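You operate a simulated robot arm through the tools that you are given. There is no shell and no other tool. Be economical: measure what you need, move in short steps, check, and stop when the job is done.

You are at the controls of a simulated robot arm. One attempt, no reset.

Task
Park the black cart in the floor's yellow frame, MIXED block fitted.
Fine: block in the cart's holder; free the brake, pull the cart into the frame, then lock the brake again.

Only the result counts: the job must be done as asked and must still hold three seconds after the hand-in. Knocking over, shifting, dropping, spilling or breaking anything else fails it.

Robot
A 6-joint arm with a two-finger gripper on a trunk, on a base that drives. Base frame: it is fixed to the floor where the robot stands at the start and does not move with it; the origin is under the middle of the robot, x ahead of it, y to its left, z up; the surface under the hand at the start is at about z = 780. Readings come in mm, degrees, newtons and seconds.
With the tool pointing down near the work surface it reaches from about 300 to 740 mm from the robot's upright axis, wherever it stands. Its first joint turns from -166.0 to 166.0 degrees. Places, roughly: black cart [500, -100, 500]; brake lever [300, -400, 700]; card holder of the black cart [700, 200, 800]. Payload 1.57 kg.
The TCP is the grasp point between the finger pads, 21 mm short of the fingertips. In the tool frame z runs along the fingers and y along their closing line. Largest opening 70 mm; the body of the gripper starts 50 mm behind the TCP.
Orientation is that of the tool frame in the base frame, as [roll, pitch, yaw] about the fixed x, y, z axes, in that order (R = Rz(yaw) Ry(pitch) Rx(roll)). With the fingers straight down and closing along the base's y, the tool's x points along the base's -x, its y along +y and its z along -z.

Tools
- The arm moves only by the tool arm_command. Its argument "plan" is a list of rows, each a list of 3 entries, a list of its own where there are three numbers: the shift along the base's x, y, z in cm, then the turn, a rotation vector about the base's x, y, z in degrees, then the opening, from 0 (shut) to 1 (fully open). In form: [[[x, y, z], [wx, wy, wz], claw], ...]. A call has 1 to 10 rows; each row shifts and turns the commanded pose from where the row before left it. Rows are played at 5 a second. More than 50 mm and 8.6 degrees between two rows, or a gripper value outside its range, and nothing of the call is played. Where a pose cannot be reached the arm comes as near as it can. A force on the tool above 90 N (or 10 N above the force at the start of the call, whichever is more), or a blocked arm, ends the call early, and 0.2 s more pass. Each finger halts on what it meets, pressing with about 30 N; the grip force reading is that of the motor and also rises with nothing between the fingers. The clock runs only during rows and for 0.2 s after the last one: add rows that do not move to give the fingers time. The reply holds the time, the measured pose of the TCP, the force on the tool along the base axes, the opening and the grip force, in the units named above and with some noise, with the torque about the TCP (base axes, N m) and any sound that the robot's microphone picked up.
- Cameras (640 x 400 px; columns grow to the right, rows downward): "scene" is now at [-7.5, 112.2, 1466.5]; the picture's right is [-0.65, -0.76, 0.00], its down [-0.65, 0.56, -0.51] and it looks along [0.38, -0.33, -0.86] (base axes); focal length 282 px, centre (320, 200). "wrist" rides on the gripper at [79, 4, -81] in the tool frame; the picture's right is [-0.05, 1.00, 0.00], its down [-0.67, -0.03, -0.75] and it looks along [-0.74, -0.04, 0.67] (tool axes); focal length 256 px, centre (320, 200). There is no depth. A picture from a camera that has moved, and an enlarged one, comes with that camera's place and axes in the base frame and with its lens.
- get_image(camera): a new picture of that camera. The clock stands still meanwhile.
- drive_base(legs): drives the robot by 1 to 6 legs, each [ahead, left, turn to the left] in mm, mm and degrees, along the robot's own axes; the way and the turn of a leg run together, so that a leg with both is an arc; at most 1500 mm and 180 degrees a leg. The arm and the cameras ride along, it lands a little off, and it stops where it bumps. It gives what a move gives.
- head_to(pan, tilt): turns the head with the scene camera to pan (to the left, within 155 degrees either way) and tilt (down, from -29 to 69), counted from straight ahead of the robot. It gives what a move gives.
- close_up(camera, box): a new picture of the part [left, top, right, bottom] of that camera's present view, enlarged. The clock stands still meanwhile.
- finish_job(): hands the job in; it is judged then, once.

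Work in short steps. Places have to be worked out from the pictures, the camera data and where the tool is seen: move nearer, look again, correct. Check each grasp and each placing, and mend what went wrong. You have 120 turns and 98 pictures in all, those below and enlarged ones among them. Open the gripper and draw the arm clear of the work before you hand the job in, unless the task says otherwise; then end with one line.

The tools are called after "Call:" as name(argument=value, ...) on one line, values as JSON. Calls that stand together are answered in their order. arm_command: Moves the arm, as the interface text tells. Its arguments: {"type":"object","properties":{"plan":{"type":"array","items":{"type":"array"}}},"required":["plan"]} The other tools are called the same way: drive_base (legs) drives the base; head_to (pan, tilt) turns the head that bears the scene camera; get_image (camera) takes a picture; close_up (camera, box) takes an enlarged picture of a part of a camera's view; finish_job () hands the job in.

At the start:

```text
time: 0.0
tcp_pos: [415.1, -1.1, 1084.1]
tool_rot: [179.9, 0.1, 180.0]
contact_force: [0.6, -0.6, -0.2]
wrist_torque: [-0.02, 0.0, -0.01]
grip_width: 69.9
gripper_force: 0.0
robot x, y, heading: [2.4, 1.5, -0.1]
head pan, tilt: [-40.7, 59.5]
```

scene: 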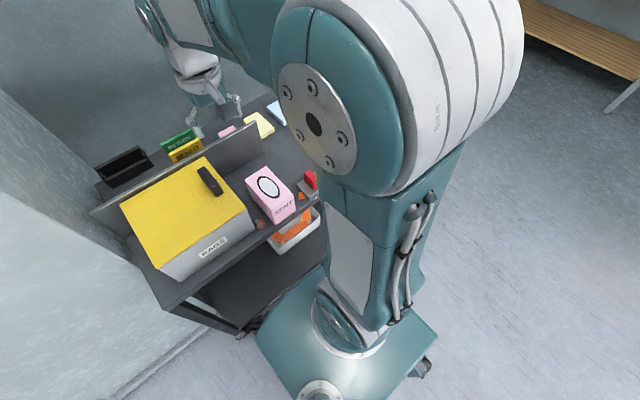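
wrist: 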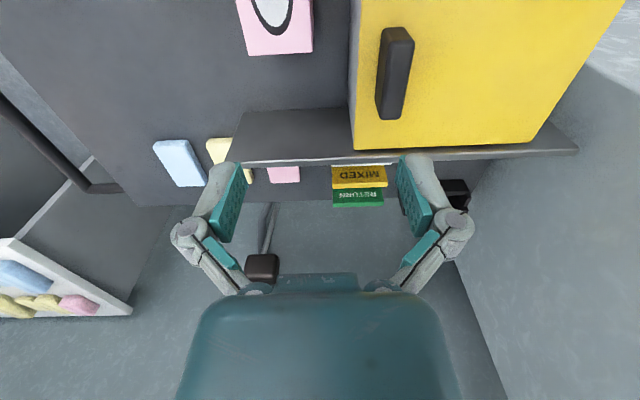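

The pictures show a cart with a yellow case, a pink box, and cards on its far side, but not yet the frame or lever. I'll pan the head to survey.

Call:
head_to(pan=-40, tilt=20)

Call:
get_image(camera="scene")

Call:
head_to(pan=30, tilt=40)

Call:
get_image(camera="scene")

Call:
close_up(camera="wrist", box=[130, 90, 530, 340])

```text
time: 1.1
tcp_pos: [415.0, -1.6, 1084.7]
tool_rot: [-179.9, 0.0, -180.0]
contact_force: [-0.6, 0.4, 0.0]
wrist_torque: [-0.04, 0.0, 0.01]
grip_width: 70.0
gripper_force: 0.0
robot x, y, heading: [3.6, -1.8, -0.2]
head pan, tilt: [-40.0, 20.0]
```

```text
95 pictures are left
camera scene: at [12.8, 96.3, 1523.9], right [-0.64, -0.77, 0.0], down [-0.26, 0.22, -0.94], along [0.72, -0.6, -0.34], focal length 282 px, centre (320, 200)
```

scene: 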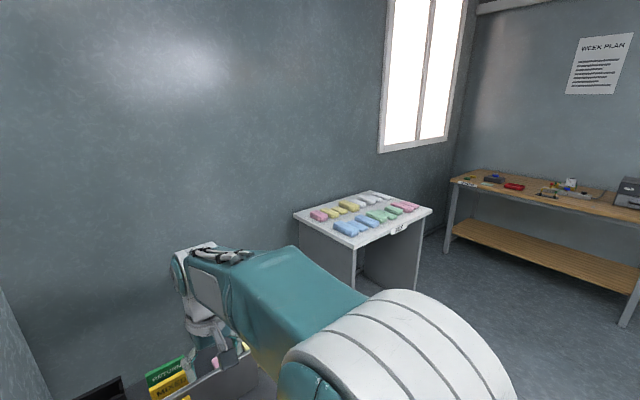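

```text
time: 2.5
tcp_pos: [415.9, -1.5, 1084.3]
tool_rot: [-179.8, 0.0, 180.0]
contact_force: [0.4, 0.5, -0.7]
wrist_torque: [0.02, 0.02, -0.02]
grip_width: 70.0
gripper_force: 0.0
robot x, y, heading: [-2.0, 1.2, -0.2]
head pan, tilt: [30.0, 40.0]
```

```text
94 pictures are left
camera scene: at [15.2, 198.6, 1492.5], right [0.5, -0.87, 0.0], down [-0.56, -0.32, -0.77], along [0.66, 0.38, -0.64], focal length 282 px, centre (320, 200)
```

scene: 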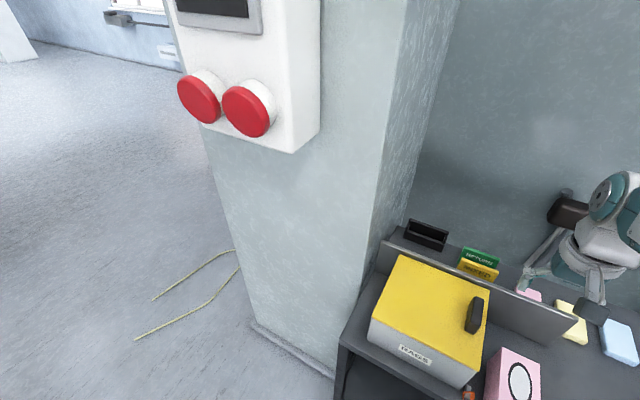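

```text
1.60 times, centred on (330, 215) of wrist
camera zoom: at [336.1, 2.1, 1166.4], right [0.05, 1.0, 0.0], down [0.67, -0.03, 0.75], along [0.74, -0.04, -0.67], focal length 410 px, centre (304, 176)
```

zoom: 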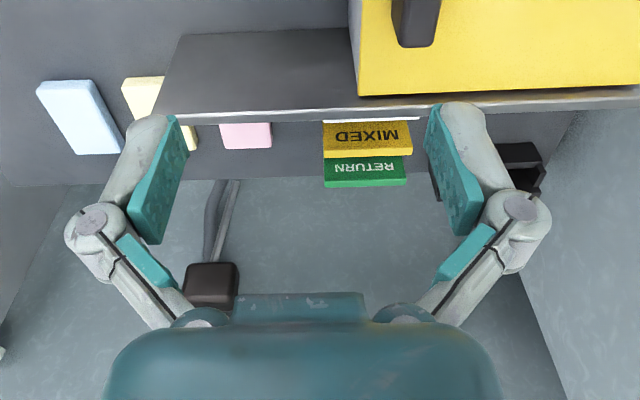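

The yellow frame lies on the floor to the left, past a pillar. I'll look more at the cart from several head angles.

Call:
head_to(pan=0, tilt=60)

Call:
get_image(camera="scene")

Call:
head_to(pan=75, tilt=35)

Call:
get_image(camera="scene")

Call:
head_to(pan=-80, tilt=50)

Call:
get_image(camera="scene")

Call:
head_to(pan=150, tilt=35)

Call:
get_image(camera="scene")

```text
time: 3.4
tcp_pos: [415.8, -1.6, 1085.1]
tool_rot: [-180.0, 0.0, -180.0]
contact_force: [-0.3, -0.5, -0.3]
wrist_torque: [0.03, -0.01, -0.01]
grip_width: 70.1
gripper_force: 0.0
robot x, y, heading: [-2.2, 0.9, -0.1]
head pan, tilt: [0.0, 60.0]
```

```text
92 pictures are left
camera scene: at [8.2, 156.1, 1465.9], right [0.0, -1.0, 0.0], down [-0.87, 0.0, -0.5], along [0.5, 0.0, -0.87], focal length 282 px, centre (320, 200)
```

scene: 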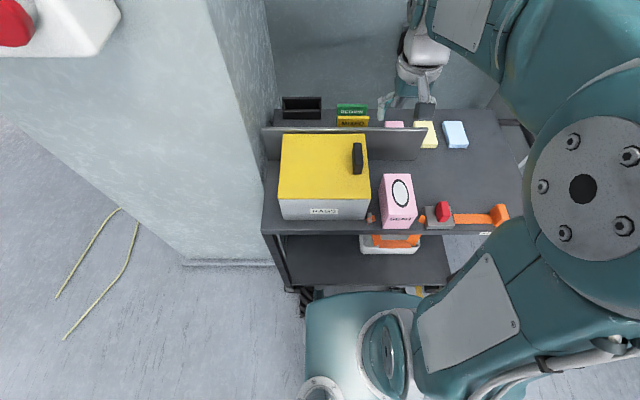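

```text
time: 4.9
tcp_pos: [414.8, -1.7, 1084.1]
tool_rot: [-179.9, 0.0, 180.0]
contact_force: [0.6, -0.3, 0.7]
wrist_torque: [0.02, 0.0, -0.01]
grip_width: 69.9
gripper_force: 0.1
robot x, y, heading: [-1.6, -3.4, -0.2]
head pan, tilt: [75.0, 35.0]
```

```text
91 pictures are left
camera scene: at [-35.7, 241.2, 1500.1], right [0.97, -0.26, 0.0], down [-0.15, -0.55, -0.82], along [0.21, 0.79, -0.57], focal length 282 px, centre (320, 200)
```

scene: 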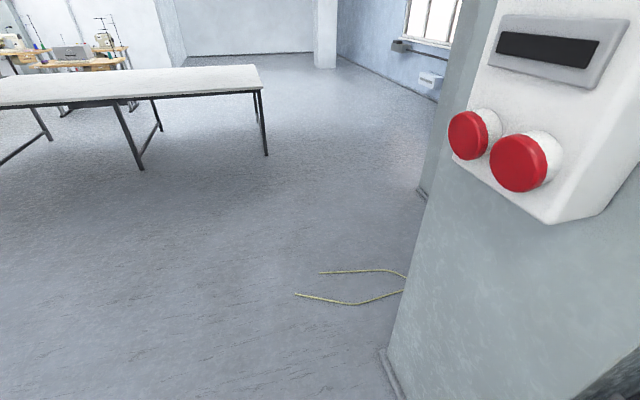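

```text
time: 7.3
tcp_pos: [415.4, -1.7, 1082.9]
tool_rot: [179.9, 0.0, -180.0]
contact_force: [0.2, -0.4, -0.3]
wrist_torque: [0.02, -0.03, 0.0]
grip_width: 70.2
gripper_force: 0.1
robot x, y, heading: [-2.4, 1.6, -0.2]
head pan, tilt: [-80.0, 50.0]
```

```text
90 pictures are left
camera scene: at [-45.1, 80.2, 1478.5], right [-0.98, -0.17, 0.0], down [-0.13, 0.75, -0.64], along [0.11, -0.63, -0.77], focal length 282 px, centre (320, 200)
```

scene: 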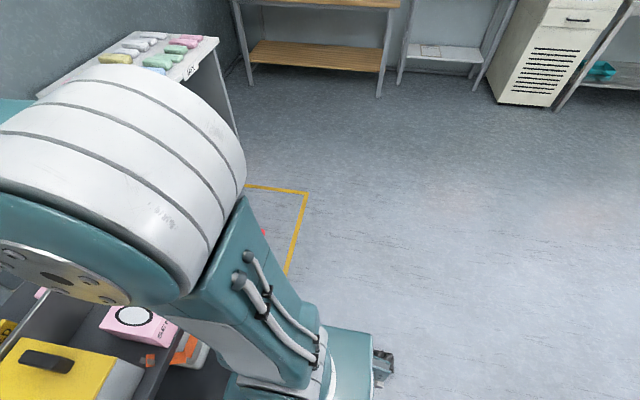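

```text
time: 10.6
tcp_pos: [414.5, -1.3, 1084.3]
tool_rot: [-179.9, 0.0, 180.0]
contact_force: [0.1, 0.9, 0.4]
wrist_torque: [0.0, -0.02, -0.02]
grip_width: 70.1
gripper_force: 0.1
robot x, y, heading: [-1.4, -1.8, -0.1]
head pan, tilt: [150.0, 35.0]
```

```text
89 pictures are left
camera scene: at [-134.8, 200.2, 1500.2], right [0.5, 0.87, 0.0], down [0.5, -0.29, -0.82], along [-0.71, 0.41, -0.57], focal length 282 px, centre (320, 200)
```

scene: 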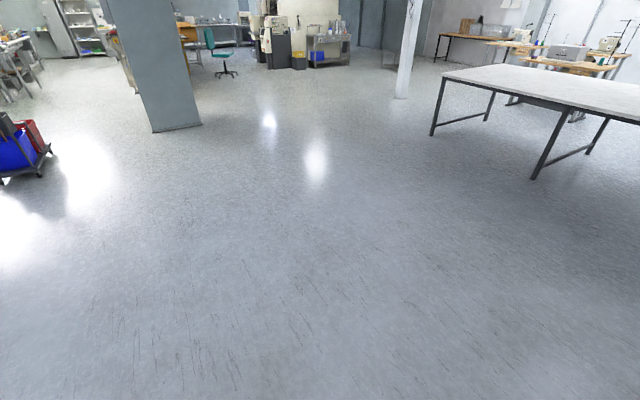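

The real yellow frame is on the floor to the right (x≈270.., y≈-1170..). I'll back the base off for a free view of the cart, lever and frame.

Call:
drive_base(legs=[[-500, 0, 0]])

Call:
head_to(pan=-25, tilt=40)

Call:
get_image(camera="scene")

Call:
head_to(pan=-55, tilt=40)

Call:
get_image(camera="scene")

Call:
get_image(camera="wrist")

```text
time: 13.5
tcp_pos: [-81.4, -1.6, 1084.2]
tool_rot: [-180.0, 0.0, 179.9]
contact_force: [0.3, 0.2, 0.2]
wrist_torque: [-0.02, -0.01, 0.02]
grip_width: 69.7
gripper_force: 0.0
robot x, y, heading: [-496.6, 3.0, -0.2]
head pan, tilt: [150.0, 35.0]
```

```text
time: 16.1
tcp_pos: [-82.1, -2.2, 1084.2]
tool_rot: [-179.8, 0.0, 180.0]
contact_force: [0.3, 0.1, 0.2]
wrist_torque: [0.02, 0.0, 0.01]
grip_width: 69.8
gripper_force: 0.1
robot x, y, heading: [-497.6, 0.4, -0.0]
head pan, tilt: [-25.0, 40.0]
```

```text
88 pictures are left
camera scene: at [-478.2, 120.6, 1492.6], right [-0.42, -0.91, 0.0], down [-0.58, 0.27, -0.77], along [0.69, -0.33, -0.64], focal length 282 px, centre (320, 200)
```

scene: 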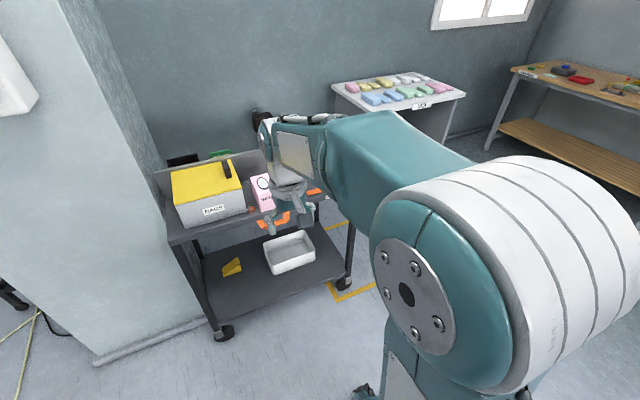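

```text
time: 17.1
tcp_pos: [-81.5, -2.9, 1083.5]
tool_rot: [-179.9, 0.0, -180.0]
contact_force: [1.2, 0.0, 0.4]
wrist_torque: [0.03, 0.01, -0.02]
grip_width: 69.8
gripper_force: 0.1
robot x, y, heading: [-495.6, -0.3, 0.1]
head pan, tilt: [-55.0, 40.0]
```

```text
87 pictures are left
camera scene: at [-506.5, 87.0, 1492.6], right [-0.82, -0.57, 0.0], down [-0.37, 0.53, -0.77], along [0.44, -0.63, -0.64], focal length 282 px, centre (320, 200)
```

scene: 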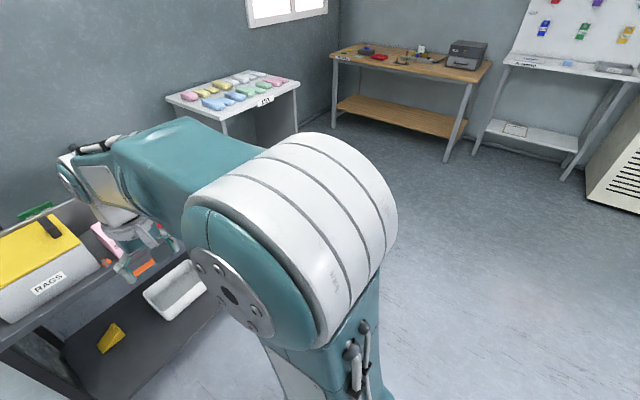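

```text
86 pictures are left
camera wrist: at [-160.9, 1.8, 1166.4], right [0.05, 1.0, 0.0], down [0.67, -0.04, 0.75], along [0.74, -0.04, -0.67], focal length 256 px, centre (320, 200)
```

wrist: 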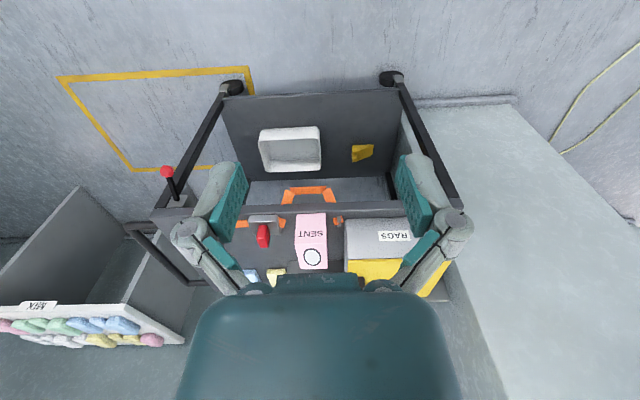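

Now it's clear: the red-ball lever is on the cart's near-right corner post, a pull handle is on its right end, and the frame lies right (x≈255–785, y≈-1180…-328); the cart must move about 690 mm toward -y. First I'll go back in, slightly left, to inspect the block and holder.

Call:
drive_base(legs=[[500, 100, 0]])

Call:
arm_command(plan=[[[4, 0, 0], [0, 0, 0], 1], [[4, 0, 0], [0, 0, 0], 1], [[4, 0, 0], [0, 0, 0], 1], [[4, 0, 0], [0, 0, 0], 1], [[0, 0, 0], [0, 0, 0], 1]])

Call:
head_to(pan=0, tilt=50)

Call:
close_up(camera="scene", box=[220, 40, 540, 240])

Call:
get_image(camera="wrist")

```text
time: 20.1
tcp_pos: [414.8, 90.7, 1083.5]
tool_rot: [179.9, 0.1, 179.5]
contact_force: [0.2, -0.3, -0.1]
wrist_torque: [-0.01, -0.02, 0.0]
grip_width: 70.1
gripper_force: 0.0
robot x, y, heading: [-6.7, 100.7, -1.0]
head pan, tilt: [-55.0, 40.0]
```

```text
time: 21.3
tcp_pos: [573.6, 93.7, 1084.7]
tool_rot: [-179.9, 0.0, 179.3]
contact_force: [0.2, 0.1, -0.5]
wrist_torque: [0.03, -0.01, 0.0]
grip_width: 70.0
gripper_force: 0.1
robot x, y, heading: [-3.6, 98.6, -0.3]
head pan, tilt: [-55.0, 40.0]
```

```text
time: 22.5
tcp_pos: [573.3, 93.0, 1083.4]
tool_rot: [-179.8, -0.1, 179.5]
contact_force: [0.2, -0.5, -0.5]
wrist_torque: [0.0, -0.03, -0.01]
grip_width: 70.2
gripper_force: 0.0
robot x, y, heading: [-4.1, 99.3, -0.5]
head pan, tilt: [0.0, 50.0]
```

```text
2.00 times, centred on (380, 140) of scene
camera zoom: at [19.3, 253.5, 1478.4], right [-0.01, -1.0, 0.0], down [-0.77, 0.01, -0.64], along [0.64, -0.01, -0.77], focal length 563 px, centre (200, 320)
```

zoom: 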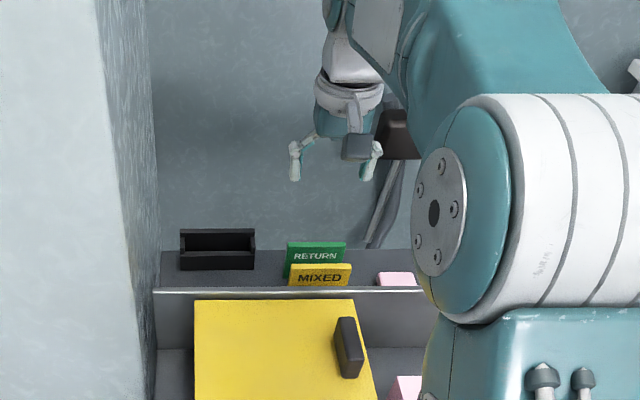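

```text
84 pictures are left
camera wrist: at [494.5, 97.9, 1166.6], right [0.06, 1.0, 0.0], down [0.67, -0.04, 0.75], along [0.74, -0.05, -0.67], focal length 256 px, centre (320, 200)
```

wrist: 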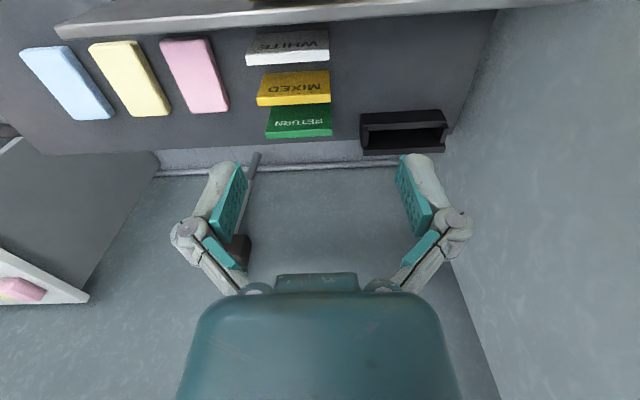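

Three blocks stand in a row: WHITE, MIXED, RETURN, with the open holder to their left. Enlarging to measure.

Call:
close_up(camera="wrist", box=[220, 10, 476, 170])

Call:
close_up(camera="scene", box=[290, 140, 418, 220])

```text
2.50 times, centred on (348, 90) of wrist
camera zoom: at [494.5, 97.9, 1166.6], right [0.06, 1.0, 0.0], down [0.67, -0.04, 0.75], along [0.74, -0.05, -0.67], focal length 640 px, centre (250, 475)
```

zoom: 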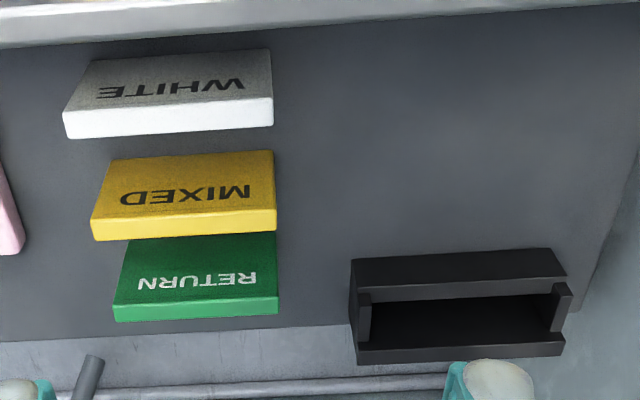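

```text
5.00 times, centred on (354, 180) of scene
camera zoom: at [19.3, 253.5, 1478.4], right [-0.01, -1.0, 0.0], down [-0.77, 0.01, -0.64], along [0.64, -0.01, -0.77], focal length 1408 px, centre (150, 300)
```

zoom: 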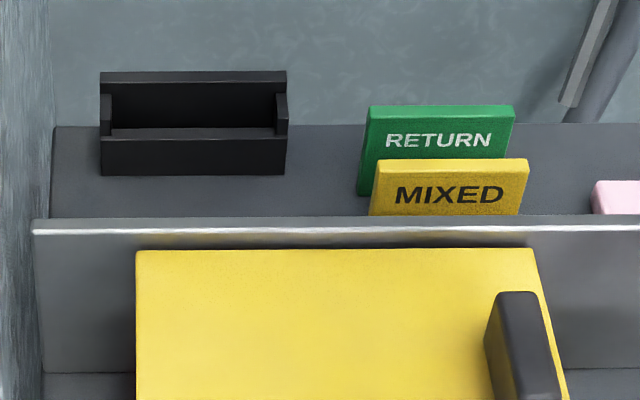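

Triangulated MIXED: standing, centre ≈ (655, 52), top z≈842, ~95 wide, ~11 thick, gaps ~40 mm to its neighbours. I'll turn the hand 90° so the fingers close along x, half open, and come above it.

Call:
arm_command(plan=[[[1, -0.5, -0.5], [0, 0, 8.2], 0.6], [[1, -0.5, -0.5], [0, 0, 8.2], 0.6], [[1, -0.5, -0.5], [0, 0, 8.2], 0.6], [[1, -0.5, -0.5], [0, 0, 8.2], 0.6], [[1, -0.5, -0.5], [0, 0, 8.2], 0.6], [[1, -0.5, -0.5], [0, 0, 8.2], 0.6], [[1, -0.5, -0.5], [0, 0, 8.2], 0.6], [[1, -0.5, -0.5], [0, 0, 8.2], 0.6], [[0, 0, 0], [0, 0, 8.2], 0.6], [[0, 0, 0], [0, 0, 8.2], 0.6]])

Call:
arm_command(plan=[[[0, 0, 0], [0, 0, 8.2], 0.6], [[0, 0, 0], [0, 0, 0.0], 0.6]])

Call:
get_image(camera="wrist")

```text
time: 24.7
tcp_pos: [655.3, 51.3, 1043.8]
tool_rot: [-179.9, 0.0, -98.4]
contact_force: [-0.2, 0.2, -0.1]
wrist_torque: [0.0, 0.02, 0.0]
grip_width: 42.0
gripper_force: 0.1
robot x, y, heading: [-0.7, 100.0, -0.4]
head pan, tilt: [0.0, 50.0]
```

```text
time: 25.3
tcp_pos: [654.5, 50.9, 1043.8]
tool_rot: [-179.9, 0.0, -90.2]
contact_force: [-0.8, 0.4, 0.1]
wrist_torque: [0.02, -0.03, -0.05]
grip_width: 41.9
gripper_force: 0.0
robot x, y, heading: [-1.5, 96.6, -0.5]
head pan, tilt: [0.0, 50.0]
```

```text
81 pictures are left
camera wrist: at [649.3, -28.8, 1126.0], right [-1.0, 0.06, 0.0], down [0.04, 0.67, 0.75], along [0.04, 0.74, -0.67], focal length 256 px, centre (320, 200)
```

wrist: 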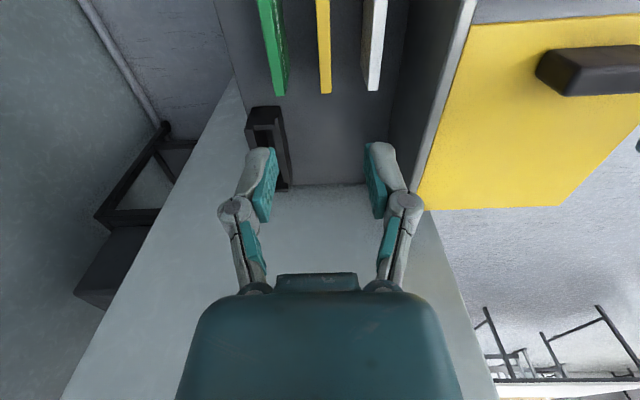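

The fingers straddle MIXED's line. Descending to about z=900 and checking.

Call:
arm_command(plan=[[[0, 0, -4.8], [0, 0, 0], 0.6], [[0, 0, -4.8], [0, 0, 0], 0.6], [[0, 0, -4.8], [0, 0, 0], 0.6], [[0, 0, 0], [0, 0, 0], 0.6]])

Call:
get_image(camera="wrist")

Call:
close_up(camera="scene", box=[290, 100, 450, 200])

```text
time: 26.3
tcp_pos: [653.2, 49.8, 900.4]
tool_rot: [180.0, 0.0, -90.3]
contact_force: [0.3, 0.9, -0.1]
wrist_torque: [-0.01, -0.03, 0.03]
grip_width: 42.2
gripper_force: 0.1
robot x, y, heading: [0.3, 100.5, -0.9]
head pan, tilt: [0.0, 50.0]
```

```text
80 pictures are left
camera wrist: at [648.8, -29.3, 982.8], right [-1.0, 0.06, 0.0], down [0.04, 0.67, 0.75], along [0.04, 0.74, -0.67], focal length 256 px, centre (320, 200)
```

wrist: 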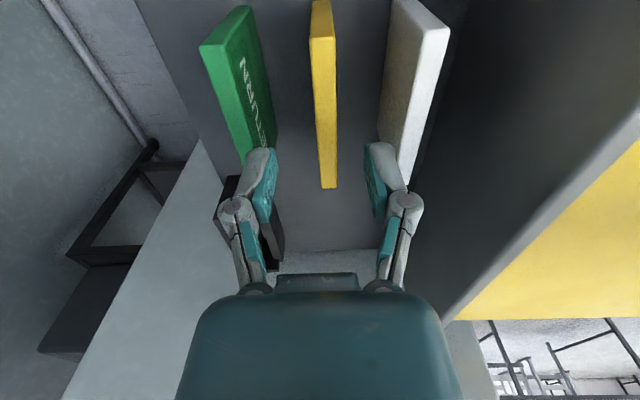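

```text
4.00 times, centred on (370, 150) of scene
camera zoom: at [19.9, 253.3, 1478.4], right [-0.01, -1.0, 0.0], down [-0.77, 0.01, -0.64], along [0.64, -0.01, -0.77], focal length 1127 px, centre (120, 400)
```

zoom: 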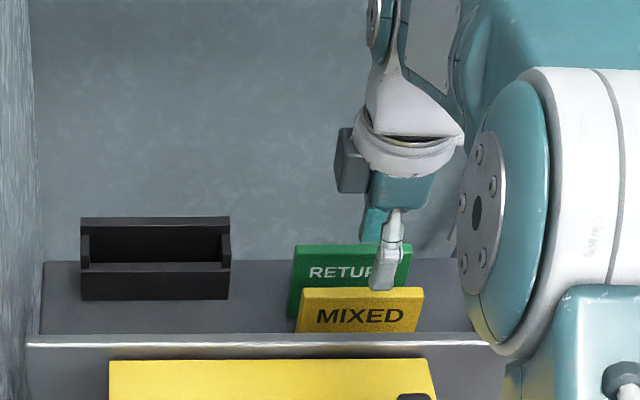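

Block centre is x≈651, y≈55 and its top ~845; the holder's back wall seems nearly as tall as the seated block, so I'll grip only the top ~25 mm. Lowering and closing.

Call:
arm_command(plan=[[[-0.2, 0.4, -2.0], [0, 0, 0], 0.6], [[0, 0, -2.0], [0, 0, 0], 0.6], [[0, 0, -1.8], [0, 0, 0], 0.6], [[0, 0, 0], [0, 0, 0], 0.6]])

Call:
get_image(camera="wrist")

Call:
close_up(camera="scene", box=[290, 140, 418, 220])

```text
time: 27.3
tcp_pos: [653.0, 54.1, 844.0]
tool_rot: [-180.0, 0.0, -90.4]
contact_force: [0.1, 0.4, 0.1]
wrist_torque: [0.01, 0.0, 0.0]
grip_width: 42.0
gripper_force: 0.0
robot x, y, heading: [-3.8, 97.2, -0.7]
head pan, tilt: [0.0, 50.0]
```

```text
78 pictures are left
camera wrist: at [647.2, -25.3, 925.7], right [-1.0, 0.06, 0.0], down [0.04, 0.67, 0.75], along [0.04, 0.74, -0.67], focal length 256 px, centre (320, 200)
```

wrist: 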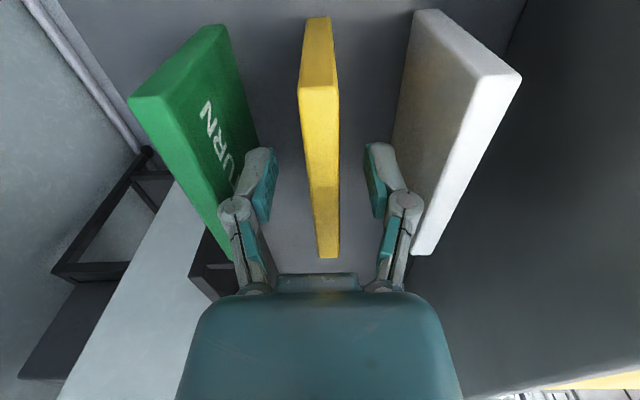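

```text
5.00 times, centred on (354, 180) of scene
camera zoom: at [19.9, 253.3, 1478.4], right [-0.01, -1.0, 0.0], down [-0.77, 0.01, -0.64], along [0.64, -0.01, -0.77], focal length 1408 px, centre (150, 300)
```

zoom: 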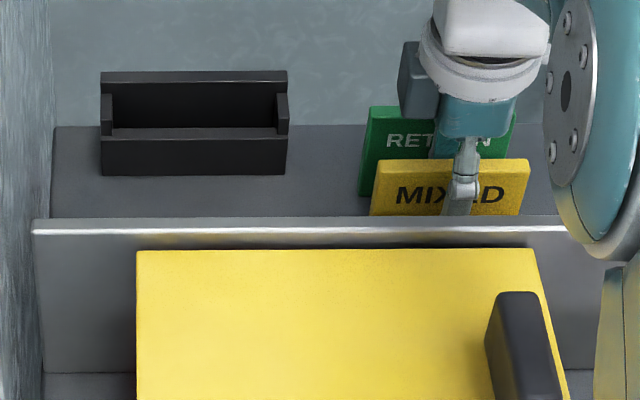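

Fingers are straddling cleanly with ~25 mm overlap. Closing, then lifting a little to check.

Call:
arm_command(plan=[[[0, 0, 0], [0, 0, 0], 0.3], [[0, 0, 0], [0, 0, 0], 0], [[0, 0, 0], [0, 0, 0], 0], [[0, 0, 0], [0, 0, 0], 0]])

Call:
arm_command(plan=[[[0, 0, 3], [0, 0, 0], 0], [[0, 0, 4], [0, 0, 0], 0], [[0, 0, 4], [0, 0, 0], 0], [[0, 0, 2], [0, 0, 0], 0], [[0, 0, 0], [0, 0, 0], 0]])

Call:
get_image(camera="wrist")

Call:
close_up(camera="scene", box=[270, 80, 430, 180])

```text
time: 28.3
tcp_pos: [651.9, 53.8, 843.4]
tool_rot: [-180.0, 0.0, -90.3]
contact_force: [0.1, 0.1, -0.4]
wrist_torque: [0.0, 0.04, 0.01]
grip_width: 11.2
gripper_force: 29.9
robot x, y, heading: [-1.9, 96.6, -0.6]
head pan, tilt: [0.0, 50.0]
```

```text
time: 29.5
tcp_pos: [652.7, 54.2, 971.3]
tool_rot: [180.0, 0.0, -90.3]
contact_force: [0.3, 0.2, -0.7]
wrist_torque: [-0.02, 0.01, -0.01]
grip_width: 11.3
gripper_force: 30.0
robot x, y, heading: [-2.0, 97.8, -0.5]
head pan, tilt: [0.0, 50.0]
```

```text
76 pictures are left
camera wrist: at [648.1, -25.3, 1054.0], right [-1.0, 0.06, 0.0], down [0.04, 0.67, 0.75], along [0.04, 0.74, -0.67], focal length 256 px, centre (320, 200)
```

wrist: 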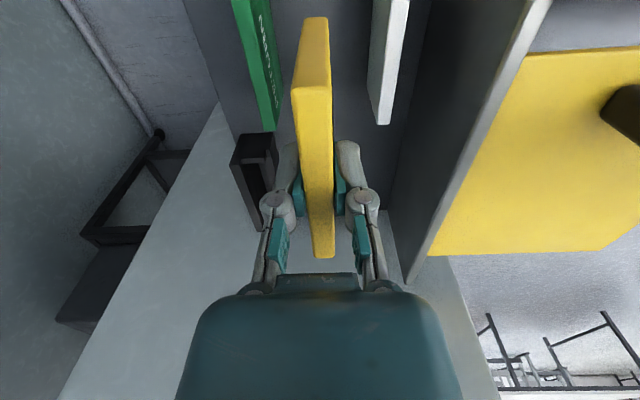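

```text
4.00 times, centred on (350, 130) of scene
camera zoom: at [19.8, 253.3, 1478.4], right [-0.01, -1.0, 0.0], down [-0.77, 0.01, -0.64], along [0.64, -0.01, -0.77], focal length 1127 px, centre (200, 480)
```

zoom: 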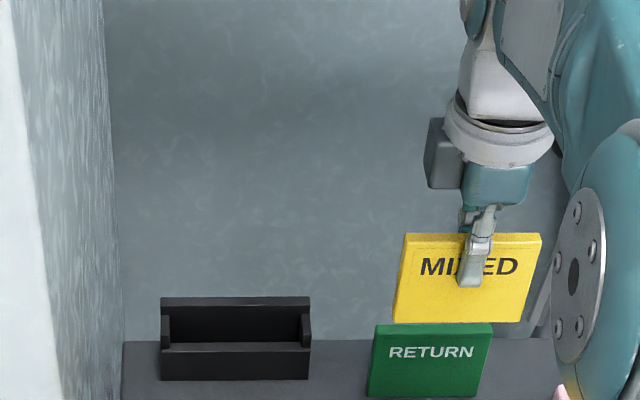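

Grasp is good (11 mm, block top ≈ TCP+12, bottom ≈ TCP-64). The holder is at the limit of reach, so I check how much room the base has ahead.

Call:
head_to(pan=0, tilt=69)

Call:
get_image(camera="scene")

```text
time: 30.3
tcp_pos: [652.0, 54.0, 971.8]
tool_rot: [180.0, 0.0, -90.3]
contact_force: [0.6, 0.8, -0.9]
wrist_torque: [0.0, -0.01, -0.02]
grip_width: 10.8
gripper_force: 29.6
robot x, y, heading: [1.0, 98.5, -0.4]
head pan, tilt: [0.0, 68.8]
```

```text
74 pictures are left
camera scene: at [-1.2, 253.5, 1456.5], right [-0.01, -1.0, 0.0], down [-0.93, 0.01, -0.36], along [0.36, 0.0, -0.93], focal length 282 px, centre (320, 200)
```

scene: 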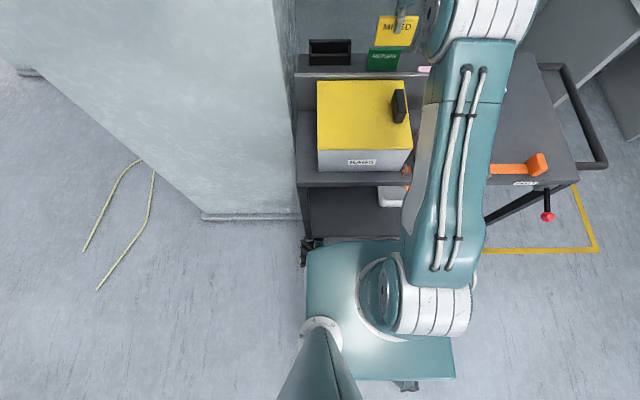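

There's only ~30 mm ahead, so instead I'll shift the base left 110 mm, which puts the holder straight ahead at ~730 mm reach. The block is carried above everything.

Call:
drive_base(legs=[[0, 110, 0]])

Call:
arm_command(plan=[[[3, 2, 2], [0, 0, 0], 0], [[2, 1, 2], [0, 0, 0], 0], [[0, 0, 0], [0, 0, 0], 0]])

Call:
head_to(pan=0, tilt=45)

Call:
get_image(camera="wrist")

Call:
get_image(camera="scene")

```text
time: 31.5
tcp_pos: [654.5, 150.8, 972.6]
tool_rot: [180.0, 0.4, -90.5]
contact_force: [-0.3, -1.5, -0.5]
wrist_torque: [0.09, 0.0, -0.01]
grip_width: 10.6
gripper_force: 30.1
robot x, y, heading: [0.5, 200.7, -0.3]
head pan, tilt: [0.0, 68.8]
```

```text
time: 32.3
tcp_pos: [704.0, 197.7, 1012.7]
tool_rot: [180.0, -0.4, -90.5]
contact_force: [-0.3, 0.6, -0.4]
wrist_torque: [-0.07, 0.02, -0.02]
grip_width: 11.1
gripper_force: 30.3
robot x, y, heading: [-2.4, 199.6, -0.6]
head pan, tilt: [0.0, 68.8]
```

```text
time: 33.2
tcp_pos: [703.3, 199.8, 1012.5]
tool_rot: [-179.9, -0.4, -90.5]
contact_force: [-0.1, 0.4, -0.8]
wrist_torque: [-0.02, 0.02, 0.0]
grip_width: 11.0
gripper_force: 29.5
robot x, y, heading: [1.7, 206.5, -0.7]
head pan, tilt: [0.0, 45.0]
```

```text
73 pictures are left
camera wrist: at [699.4, 120.8, 1095.5], right [-1.0, 0.06, 0.0], down [0.04, 0.67, 0.74], along [0.05, 0.74, -0.67], focal length 256 px, centre (320, 200)
```

wrist: 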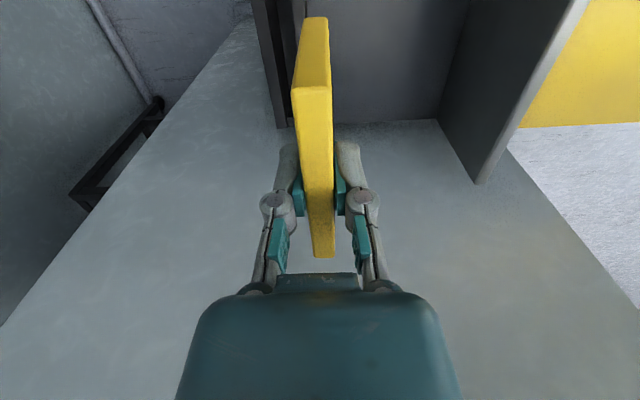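

```text
72 pictures are left
camera scene: at [25.7, 365.4, 1484.7], right [-0.01, -1.0, 0.0], down [-0.71, 0.0, -0.71], along [0.71, -0.01, -0.71], focal length 282 px, centre (320, 200)
```

scene: 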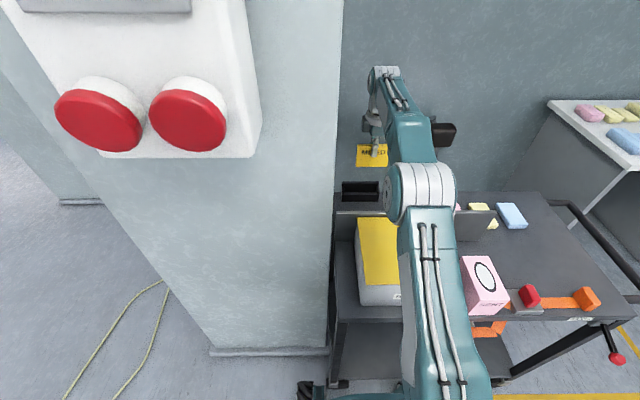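

I'll enlarge the scene view of the holder to measure slot geometry.

Call:
close_up(camera="scene", box=[320, 130, 416, 190])

Call:
arm_command(plan=[[[-2, -5, 0], [0, 0, 0], 0], [[-2, -5, 0], [0, 0, 0], 0], [[0, -5, 0], [0, 0, 0], 0], [[0, 0, 0], [0, 0, 0], 0]])

Call:
close_up(camera="wrist", box=[192, 60, 320, 140])

```text
6.67 times, centred on (368, 160) of scene
camera zoom: at [25.7, 365.4, 1484.7], right [-0.01, -1.0, 0.0], down [-0.71, 0.0, -0.71], along [0.71, -0.01, -0.71], focal length 1878 px, centre (0, 467)
```

zoom: 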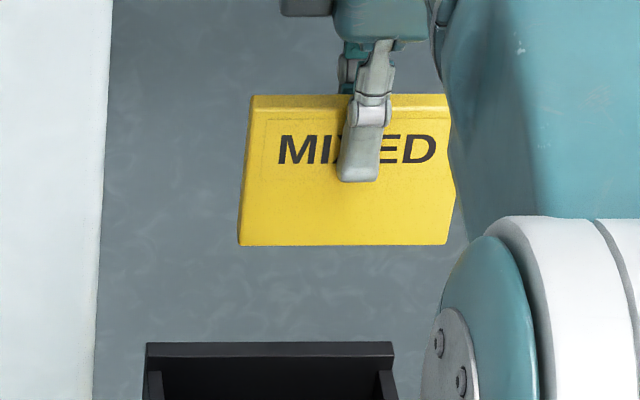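

```text
refused: row 1 steps farther than a row can; nothing moved
```

```text
5.00 times, centred on (256, 100) of wrist
camera zoom: at [699.4, 120.8, 1095.5], right [-1.0, 0.06, 0.0], down [0.04, 0.67, 0.74], along [0.05, 0.74, -0.67], focal length 1280 px, centre (640, 700)
```

zoom: 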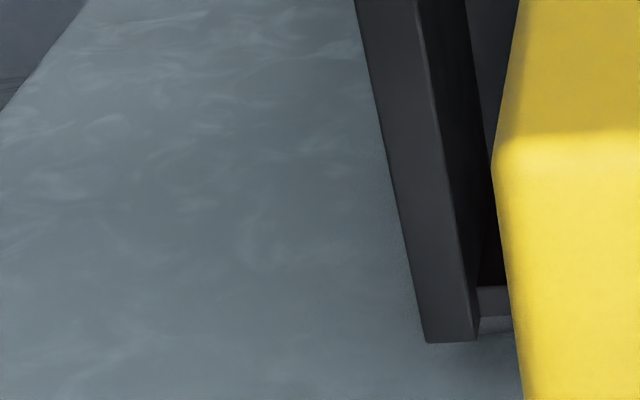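

Step too long; repeat in smaller steps to view the holder from the wrist.

Call:
arm_command(plan=[[[-1.5, -4, 0], [0, 0, 0], 0], [[-1.5, -4, 0], [0, 0, 0], 0], [[-1, -4, 0], [0, 0, 0], 0], [[0, -4, 0], [0, 0, 0], 0], [[0, 0, 0], [0, 0, 0], 0]])

Call:
close_up(camera="wrist", box=[176, 60, 336, 160])

```text
time: 34.4
tcp_pos: [663.6, 33.5, 1013.4]
tool_rot: [180.0, -0.2, -90.5]
contact_force: [0.5, -0.7, -0.3]
wrist_torque: [0.03, -0.01, 0.04]
grip_width: 11.1
gripper_force: 30.1
robot x, y, heading: [-0.3, 202.4, -0.5]
head pan, tilt: [0.0, 45.0]
```

```text
4.00 times, centred on (256, 110) of wrist
camera zoom: at [657.1, -45.8, 1096.4], right [-1.0, 0.06, 0.0], down [0.04, 0.67, 0.74], along [0.05, 0.74, -0.67], focal length 1024 px, centre (576, 560)
```

zoom: 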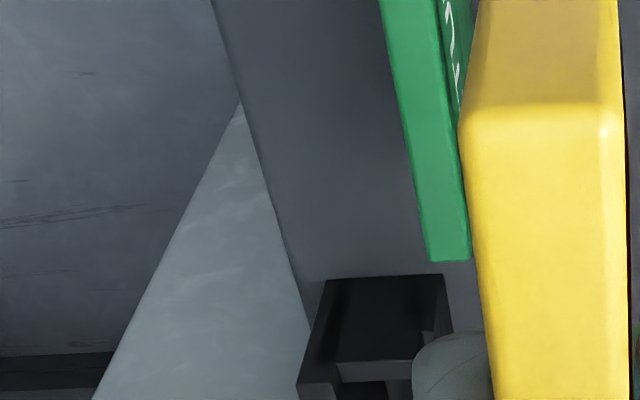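

Not quite; shift +y 70 mm for a better look.

Call:
arm_command(plan=[[[-1, 4, 0], [0, 0, 0], 0], [[-1, 3.5, 0], [0, 0, 0], 0], [[0, 0, 0], [0, 0, 0], 0]])

Call:
close_up(camera="wrist", box=[176, 20, 336, 120])

Call:
close_up(camera="scene", box=[320, 150, 416, 210])

```text
time: 35.2
tcp_pos: [643.1, 109.4, 1012.8]
tool_rot: [179.9, -0.2, -90.4]
contact_force: [0.3, -0.5, -0.9]
wrist_torque: [-0.01, 0.0, 0.01]
grip_width: 11.0
gripper_force: 29.9
robot x, y, heading: [-1.9, 202.5, -0.6]
head pan, tilt: [0.0, 45.0]
```

```text
4.00 times, centred on (256, 70) of wrist
camera zoom: at [637.9, 30.6, 1095.9], right [-1.0, 0.06, 0.0], down [0.04, 0.67, 0.74], along [0.05, 0.74, -0.67], focal length 1024 px, centre (576, 720)
```

zoom: 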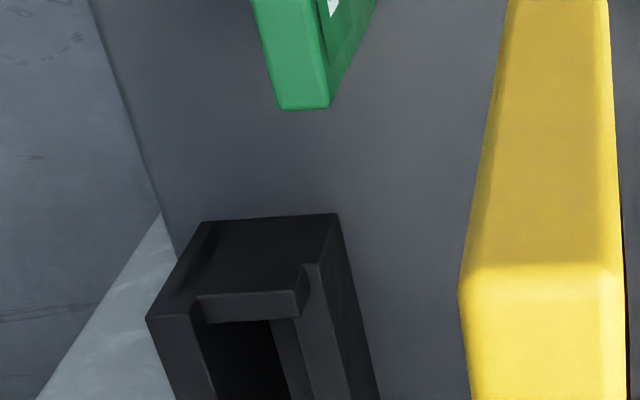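

```text
6.67 times, centred on (368, 180) of scene
camera zoom: at [25.3, 357.9, 1485.3], right [-0.01, -1.0, 0.0], down [-0.71, 0.01, -0.71], along [0.71, -0.01, -0.71], focal length 1878 px, centre (0, 333)
```

zoom: 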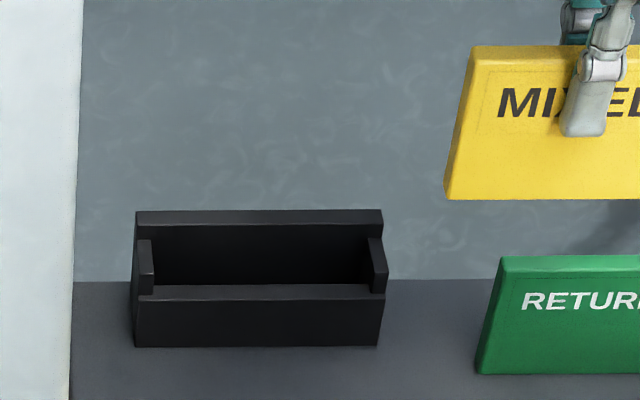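

Geometry: slot between front wall (top z≈815, x≈718–728) and back wall (top z≈842, x≈747–757), inner y≈157–269. I go over it to (735, 213) and then down to hover.

Call:
arm_command(plan=[[[3.1, 3.5, 0], [0, 0, 0], 0], [[3.1, 3.5, 0], [0, 0, 0], 0], [[3.0, 3.4, 0], [0, 0, 0], 0], [[0, 0, -4], [0, 0, 0], 0], [[0, 0, -4], [0, 0, 0], 0], [[0, 0, -2.2], [0, 0, 0], 0], [[0, 0, 0], [0, 0, 0], 0]])

Call:
close_up(camera="scene", box=[320, 130, 416, 190])

Call:
get_image(camera="wrist")

```text
time: 36.8
tcp_pos: [718.2, 206.8, 908.4]
tool_rot: [-179.9, -0.3, -90.5]
contact_force: [0.9, -1.0, -0.1]
wrist_torque: [-0.03, 0.0, -0.01]
grip_width: 10.9
gripper_force: 29.7
out of reach, approached as far as the arm can: row 3
robot x, y, heading: [-1.9, 205.1, -0.7]
head pan, tilt: [0.0, 45.0]
```

```text
6.67 times, centred on (368, 160) of scene
camera zoom: at [25.8, 359.1, 1485.3], right [-0.01, -1.0, 0.0], down [-0.71, 0.01, -0.71], along [0.71, -0.01, -0.71], focal length 1878 px, centre (0, 467)
```

zoom: 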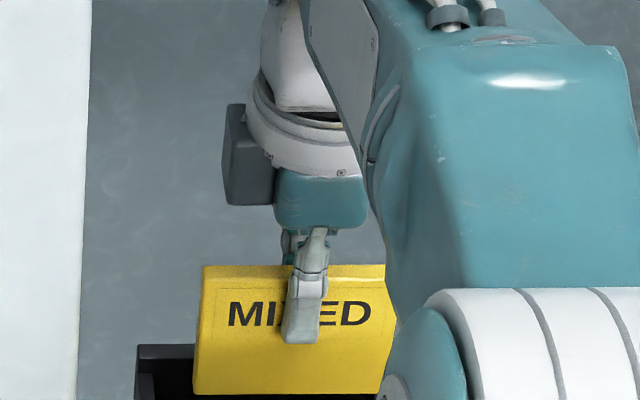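

```text
65 pictures are left
camera wrist: at [713.2, 127.0, 990.6], right [-1.0, 0.06, 0.0], down [0.04, 0.67, 0.74], along [0.05, 0.74, -0.67], focal length 256 px, centre (320, 200)
```

wrist: 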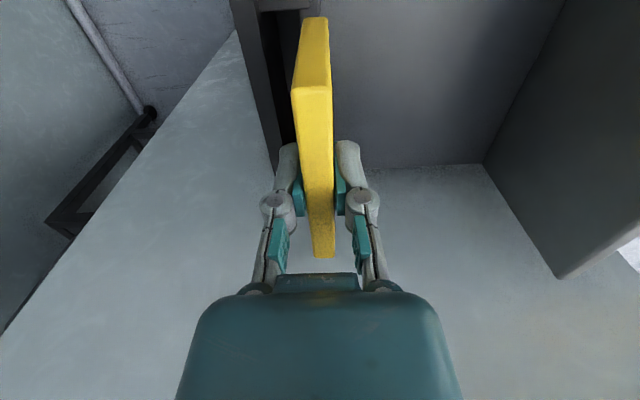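

Row 3 was cut short at the higher z; now lower, I try the remaining ~17 mm forward and 6 mm left.

Call:
arm_command(plan=[[[1.0, 0.4, 0], [0, 0, 0], 0], [[0.8, 0.2, 0], [0, 0, 0], 0], [[0, 0, 0], [0, 0, 0], 0]])

Call:
get_image(camera="wrist")

Call:
close_up(camera="scene", box=[320, 150, 416, 210])

```text
time: 37.6
tcp_pos: [735.8, 210.3, 909.0]
tool_rot: [180.0, -0.3, -90.5]
contact_force: [-0.1, -0.7, -0.7]
wrist_torque: [0.02, 0.02, 0.0]
grip_width: 10.8
gripper_force: 30.1
robot x, y, heading: [-0.2, 203.1, -0.6]
head pan, tilt: [0.0, 45.0]
```

```text
64 pictures are left
camera wrist: at [730.9, 131.4, 991.1], right [-1.0, 0.06, 0.0], down [0.04, 0.67, 0.74], along [0.05, 0.74, -0.67], focal length 256 px, centre (320, 200)
```

wrist: 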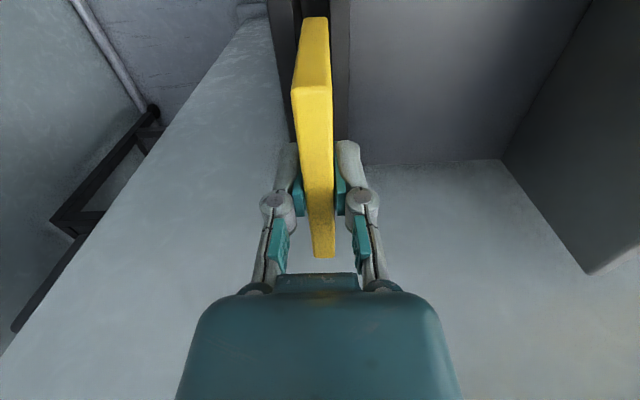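

```text
6.67 times, centred on (368, 180) of scene
camera zoom: at [25.9, 359.1, 1485.2], right [-0.01, -1.0, 0.0], down [-0.71, 0.01, -0.71], along [0.71, -0.01, -0.71], focal length 1878 px, centre (0, 333)
```

zoom: 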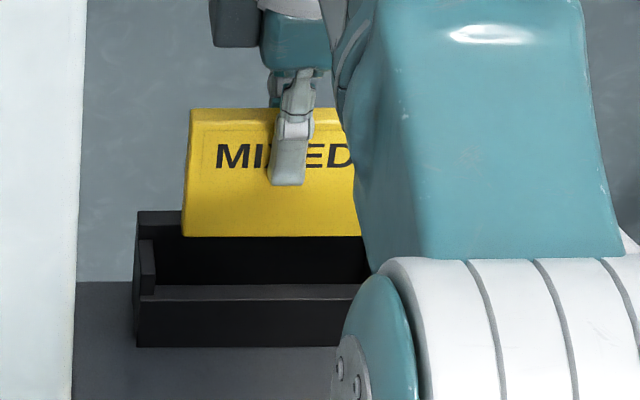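

Block bottom is just above the back wall's rim, and x looks right. Shift 4 mm left and lower 24 mm, watching the force.

Call:
arm_command(plan=[[[0.05, 0.4, -0.8], [0, 0, 0], 0], [[0, 0, -0.8], [0, 0, 0], 0], [[0, 0, -0.8], [0, 0, 0], 0], [[0, 0, 0], [0, 0, 0], 0]])

Call:
close_up(camera="wrist", box=[220, 0, 412, 120])

Call:
close_up(camera="scene", box=[320, 150, 416, 210])

```text
time: 38.6
tcp_pos: [737.0, 214.3, 883.6]
tool_rot: [179.9, -0.3, -90.5]
contact_force: [-0.3, -0.2, -0.8]
wrist_torque: [-0.01, -0.02, 0.0]
grip_width: 11.2
gripper_force: 30.1
robot x, y, heading: [-1.8, 201.8, -0.3]
head pan, tilt: [0.0, 45.0]
```

```text
3.33 times, centred on (316, 60) of wrist
camera zoom: at [730.9, 134.4, 966.6], right [-1.0, 0.06, 0.0], down [0.04, 0.67, 0.74], along [0.05, 0.74, -0.67], focal length 853 px, centre (333, 667)
```

zoom: 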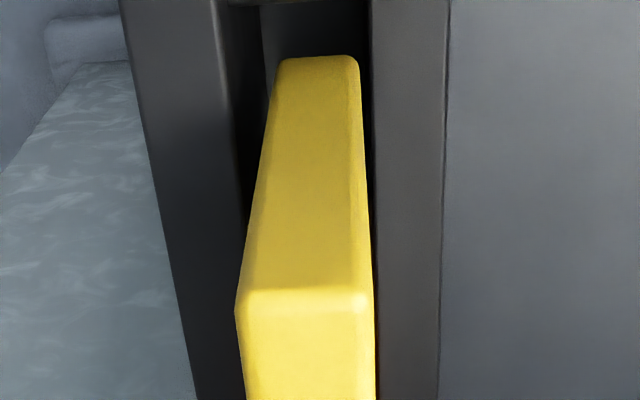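

```text
6.67 times, centred on (368, 180) of scene
camera zoom: at [25.9, 359.0, 1485.3], right [-0.01, -1.0, 0.0], down [-0.71, 0.01, -0.71], along [0.71, -0.01, -0.71], focal length 1878 px, centre (0, 333)
```

zoom: 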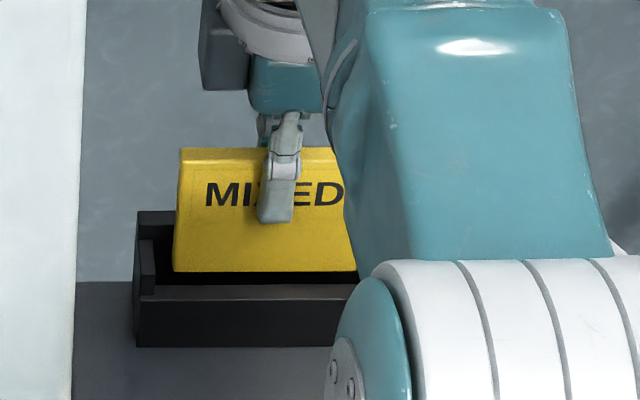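

Block sits within the slot outline with ~2 mm at front and more behind; nudge +1.5 mm x and lower 18 mm.

Call:
arm_command(plan=[[[0.15, 0, -0.4], [0, 0, 0], 0], [[0, 0, -0.6], [0, 0, 0], 0], [[0, 0, -0.6], [0, 0, 0], 0], [[0, 0, 0], [0, 0, 0], 0]])

Call:
close_up(camera="wrist", box=[220, 20, 412, 140])

Call:
close_up(camera="scene", box=[320, 150, 416, 210])

```text
time: 39.6
tcp_pos: [738.1, 213.1, 866.7]
tool_rot: [180.0, -0.3, -90.6]
contact_force: [1.9, -0.7, -0.7]
wrist_torque: [-0.04, 0.01, 0.0]
grip_width: 10.9
gripper_force: 30.2
robot x, y, heading: [-0.2, 203.8, -0.5]
head pan, tilt: [0.0, 45.0]
```

```text
3.33 times, centred on (316, 80) of wrist
camera zoom: at [733.1, 134.2, 949.3], right [-1.0, 0.06, 0.0], down [0.04, 0.67, 0.74], along [0.05, 0.74, -0.67], focal length 853 px, centre (333, 600)
```

zoom: 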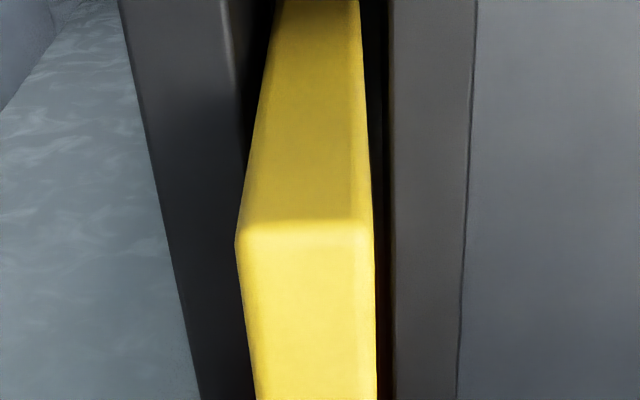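

```text
6.67 times, centred on (368, 180) of scene
camera zoom: at [25.9, 359.1, 1485.3], right [-0.01, -1.0, 0.0], down [-0.71, 0.01, -0.71], along [0.71, -0.01, -0.71], focal length 1878 px, centre (0, 333)
```

zoom: 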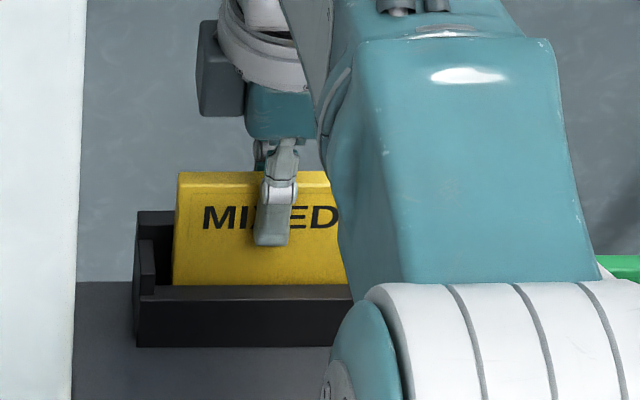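

It's entering the slot behind the front wall. Lowering 6 mm more and reading force.

Call:
arm_command(plan=[[[0, 0, -0.3], [0, 0, 0], 0], [[0, 0, -0.3], [0, 0, 0], 0], [[0, 0, 0], [0, 0, 0], 0]])

Call:
arm_command(plan=[[[0, 0, -0.3], [0, 0, 0], 0], [[0, 0, -0.2], [0, 0, 0], 0], [[0, 0, 0], [0, 0, 0], 0]])

```text
time: 40.4
tcp_pos: [738.2, 214.2, 861.8]
tool_rot: [-180.0, -0.3, -90.5]
contact_force: [-1.0, 0.5, -0.6]
wrist_torque: [-0.01, -0.01, 0.01]
grip_width: 11.0
gripper_force: 29.5
robot x, y, heading: [1.9, 204.1, -0.9]
head pan, tilt: [0.0, 45.0]
```

```text
time: 41.2
tcp_pos: [738.8, 213.0, 860.7]
tool_rot: [-179.5, -0.1, -90.6]
contact_force: [2.1, -0.9, 31.8]
wrist_torque: [0.11, -0.36, 0.1]
grip_width: 11.2
gripper_force: 30.3
robot x, y, heading: [-2.9, 205.1, -0.4]
head pan, tilt: [0.0, 45.0]
```

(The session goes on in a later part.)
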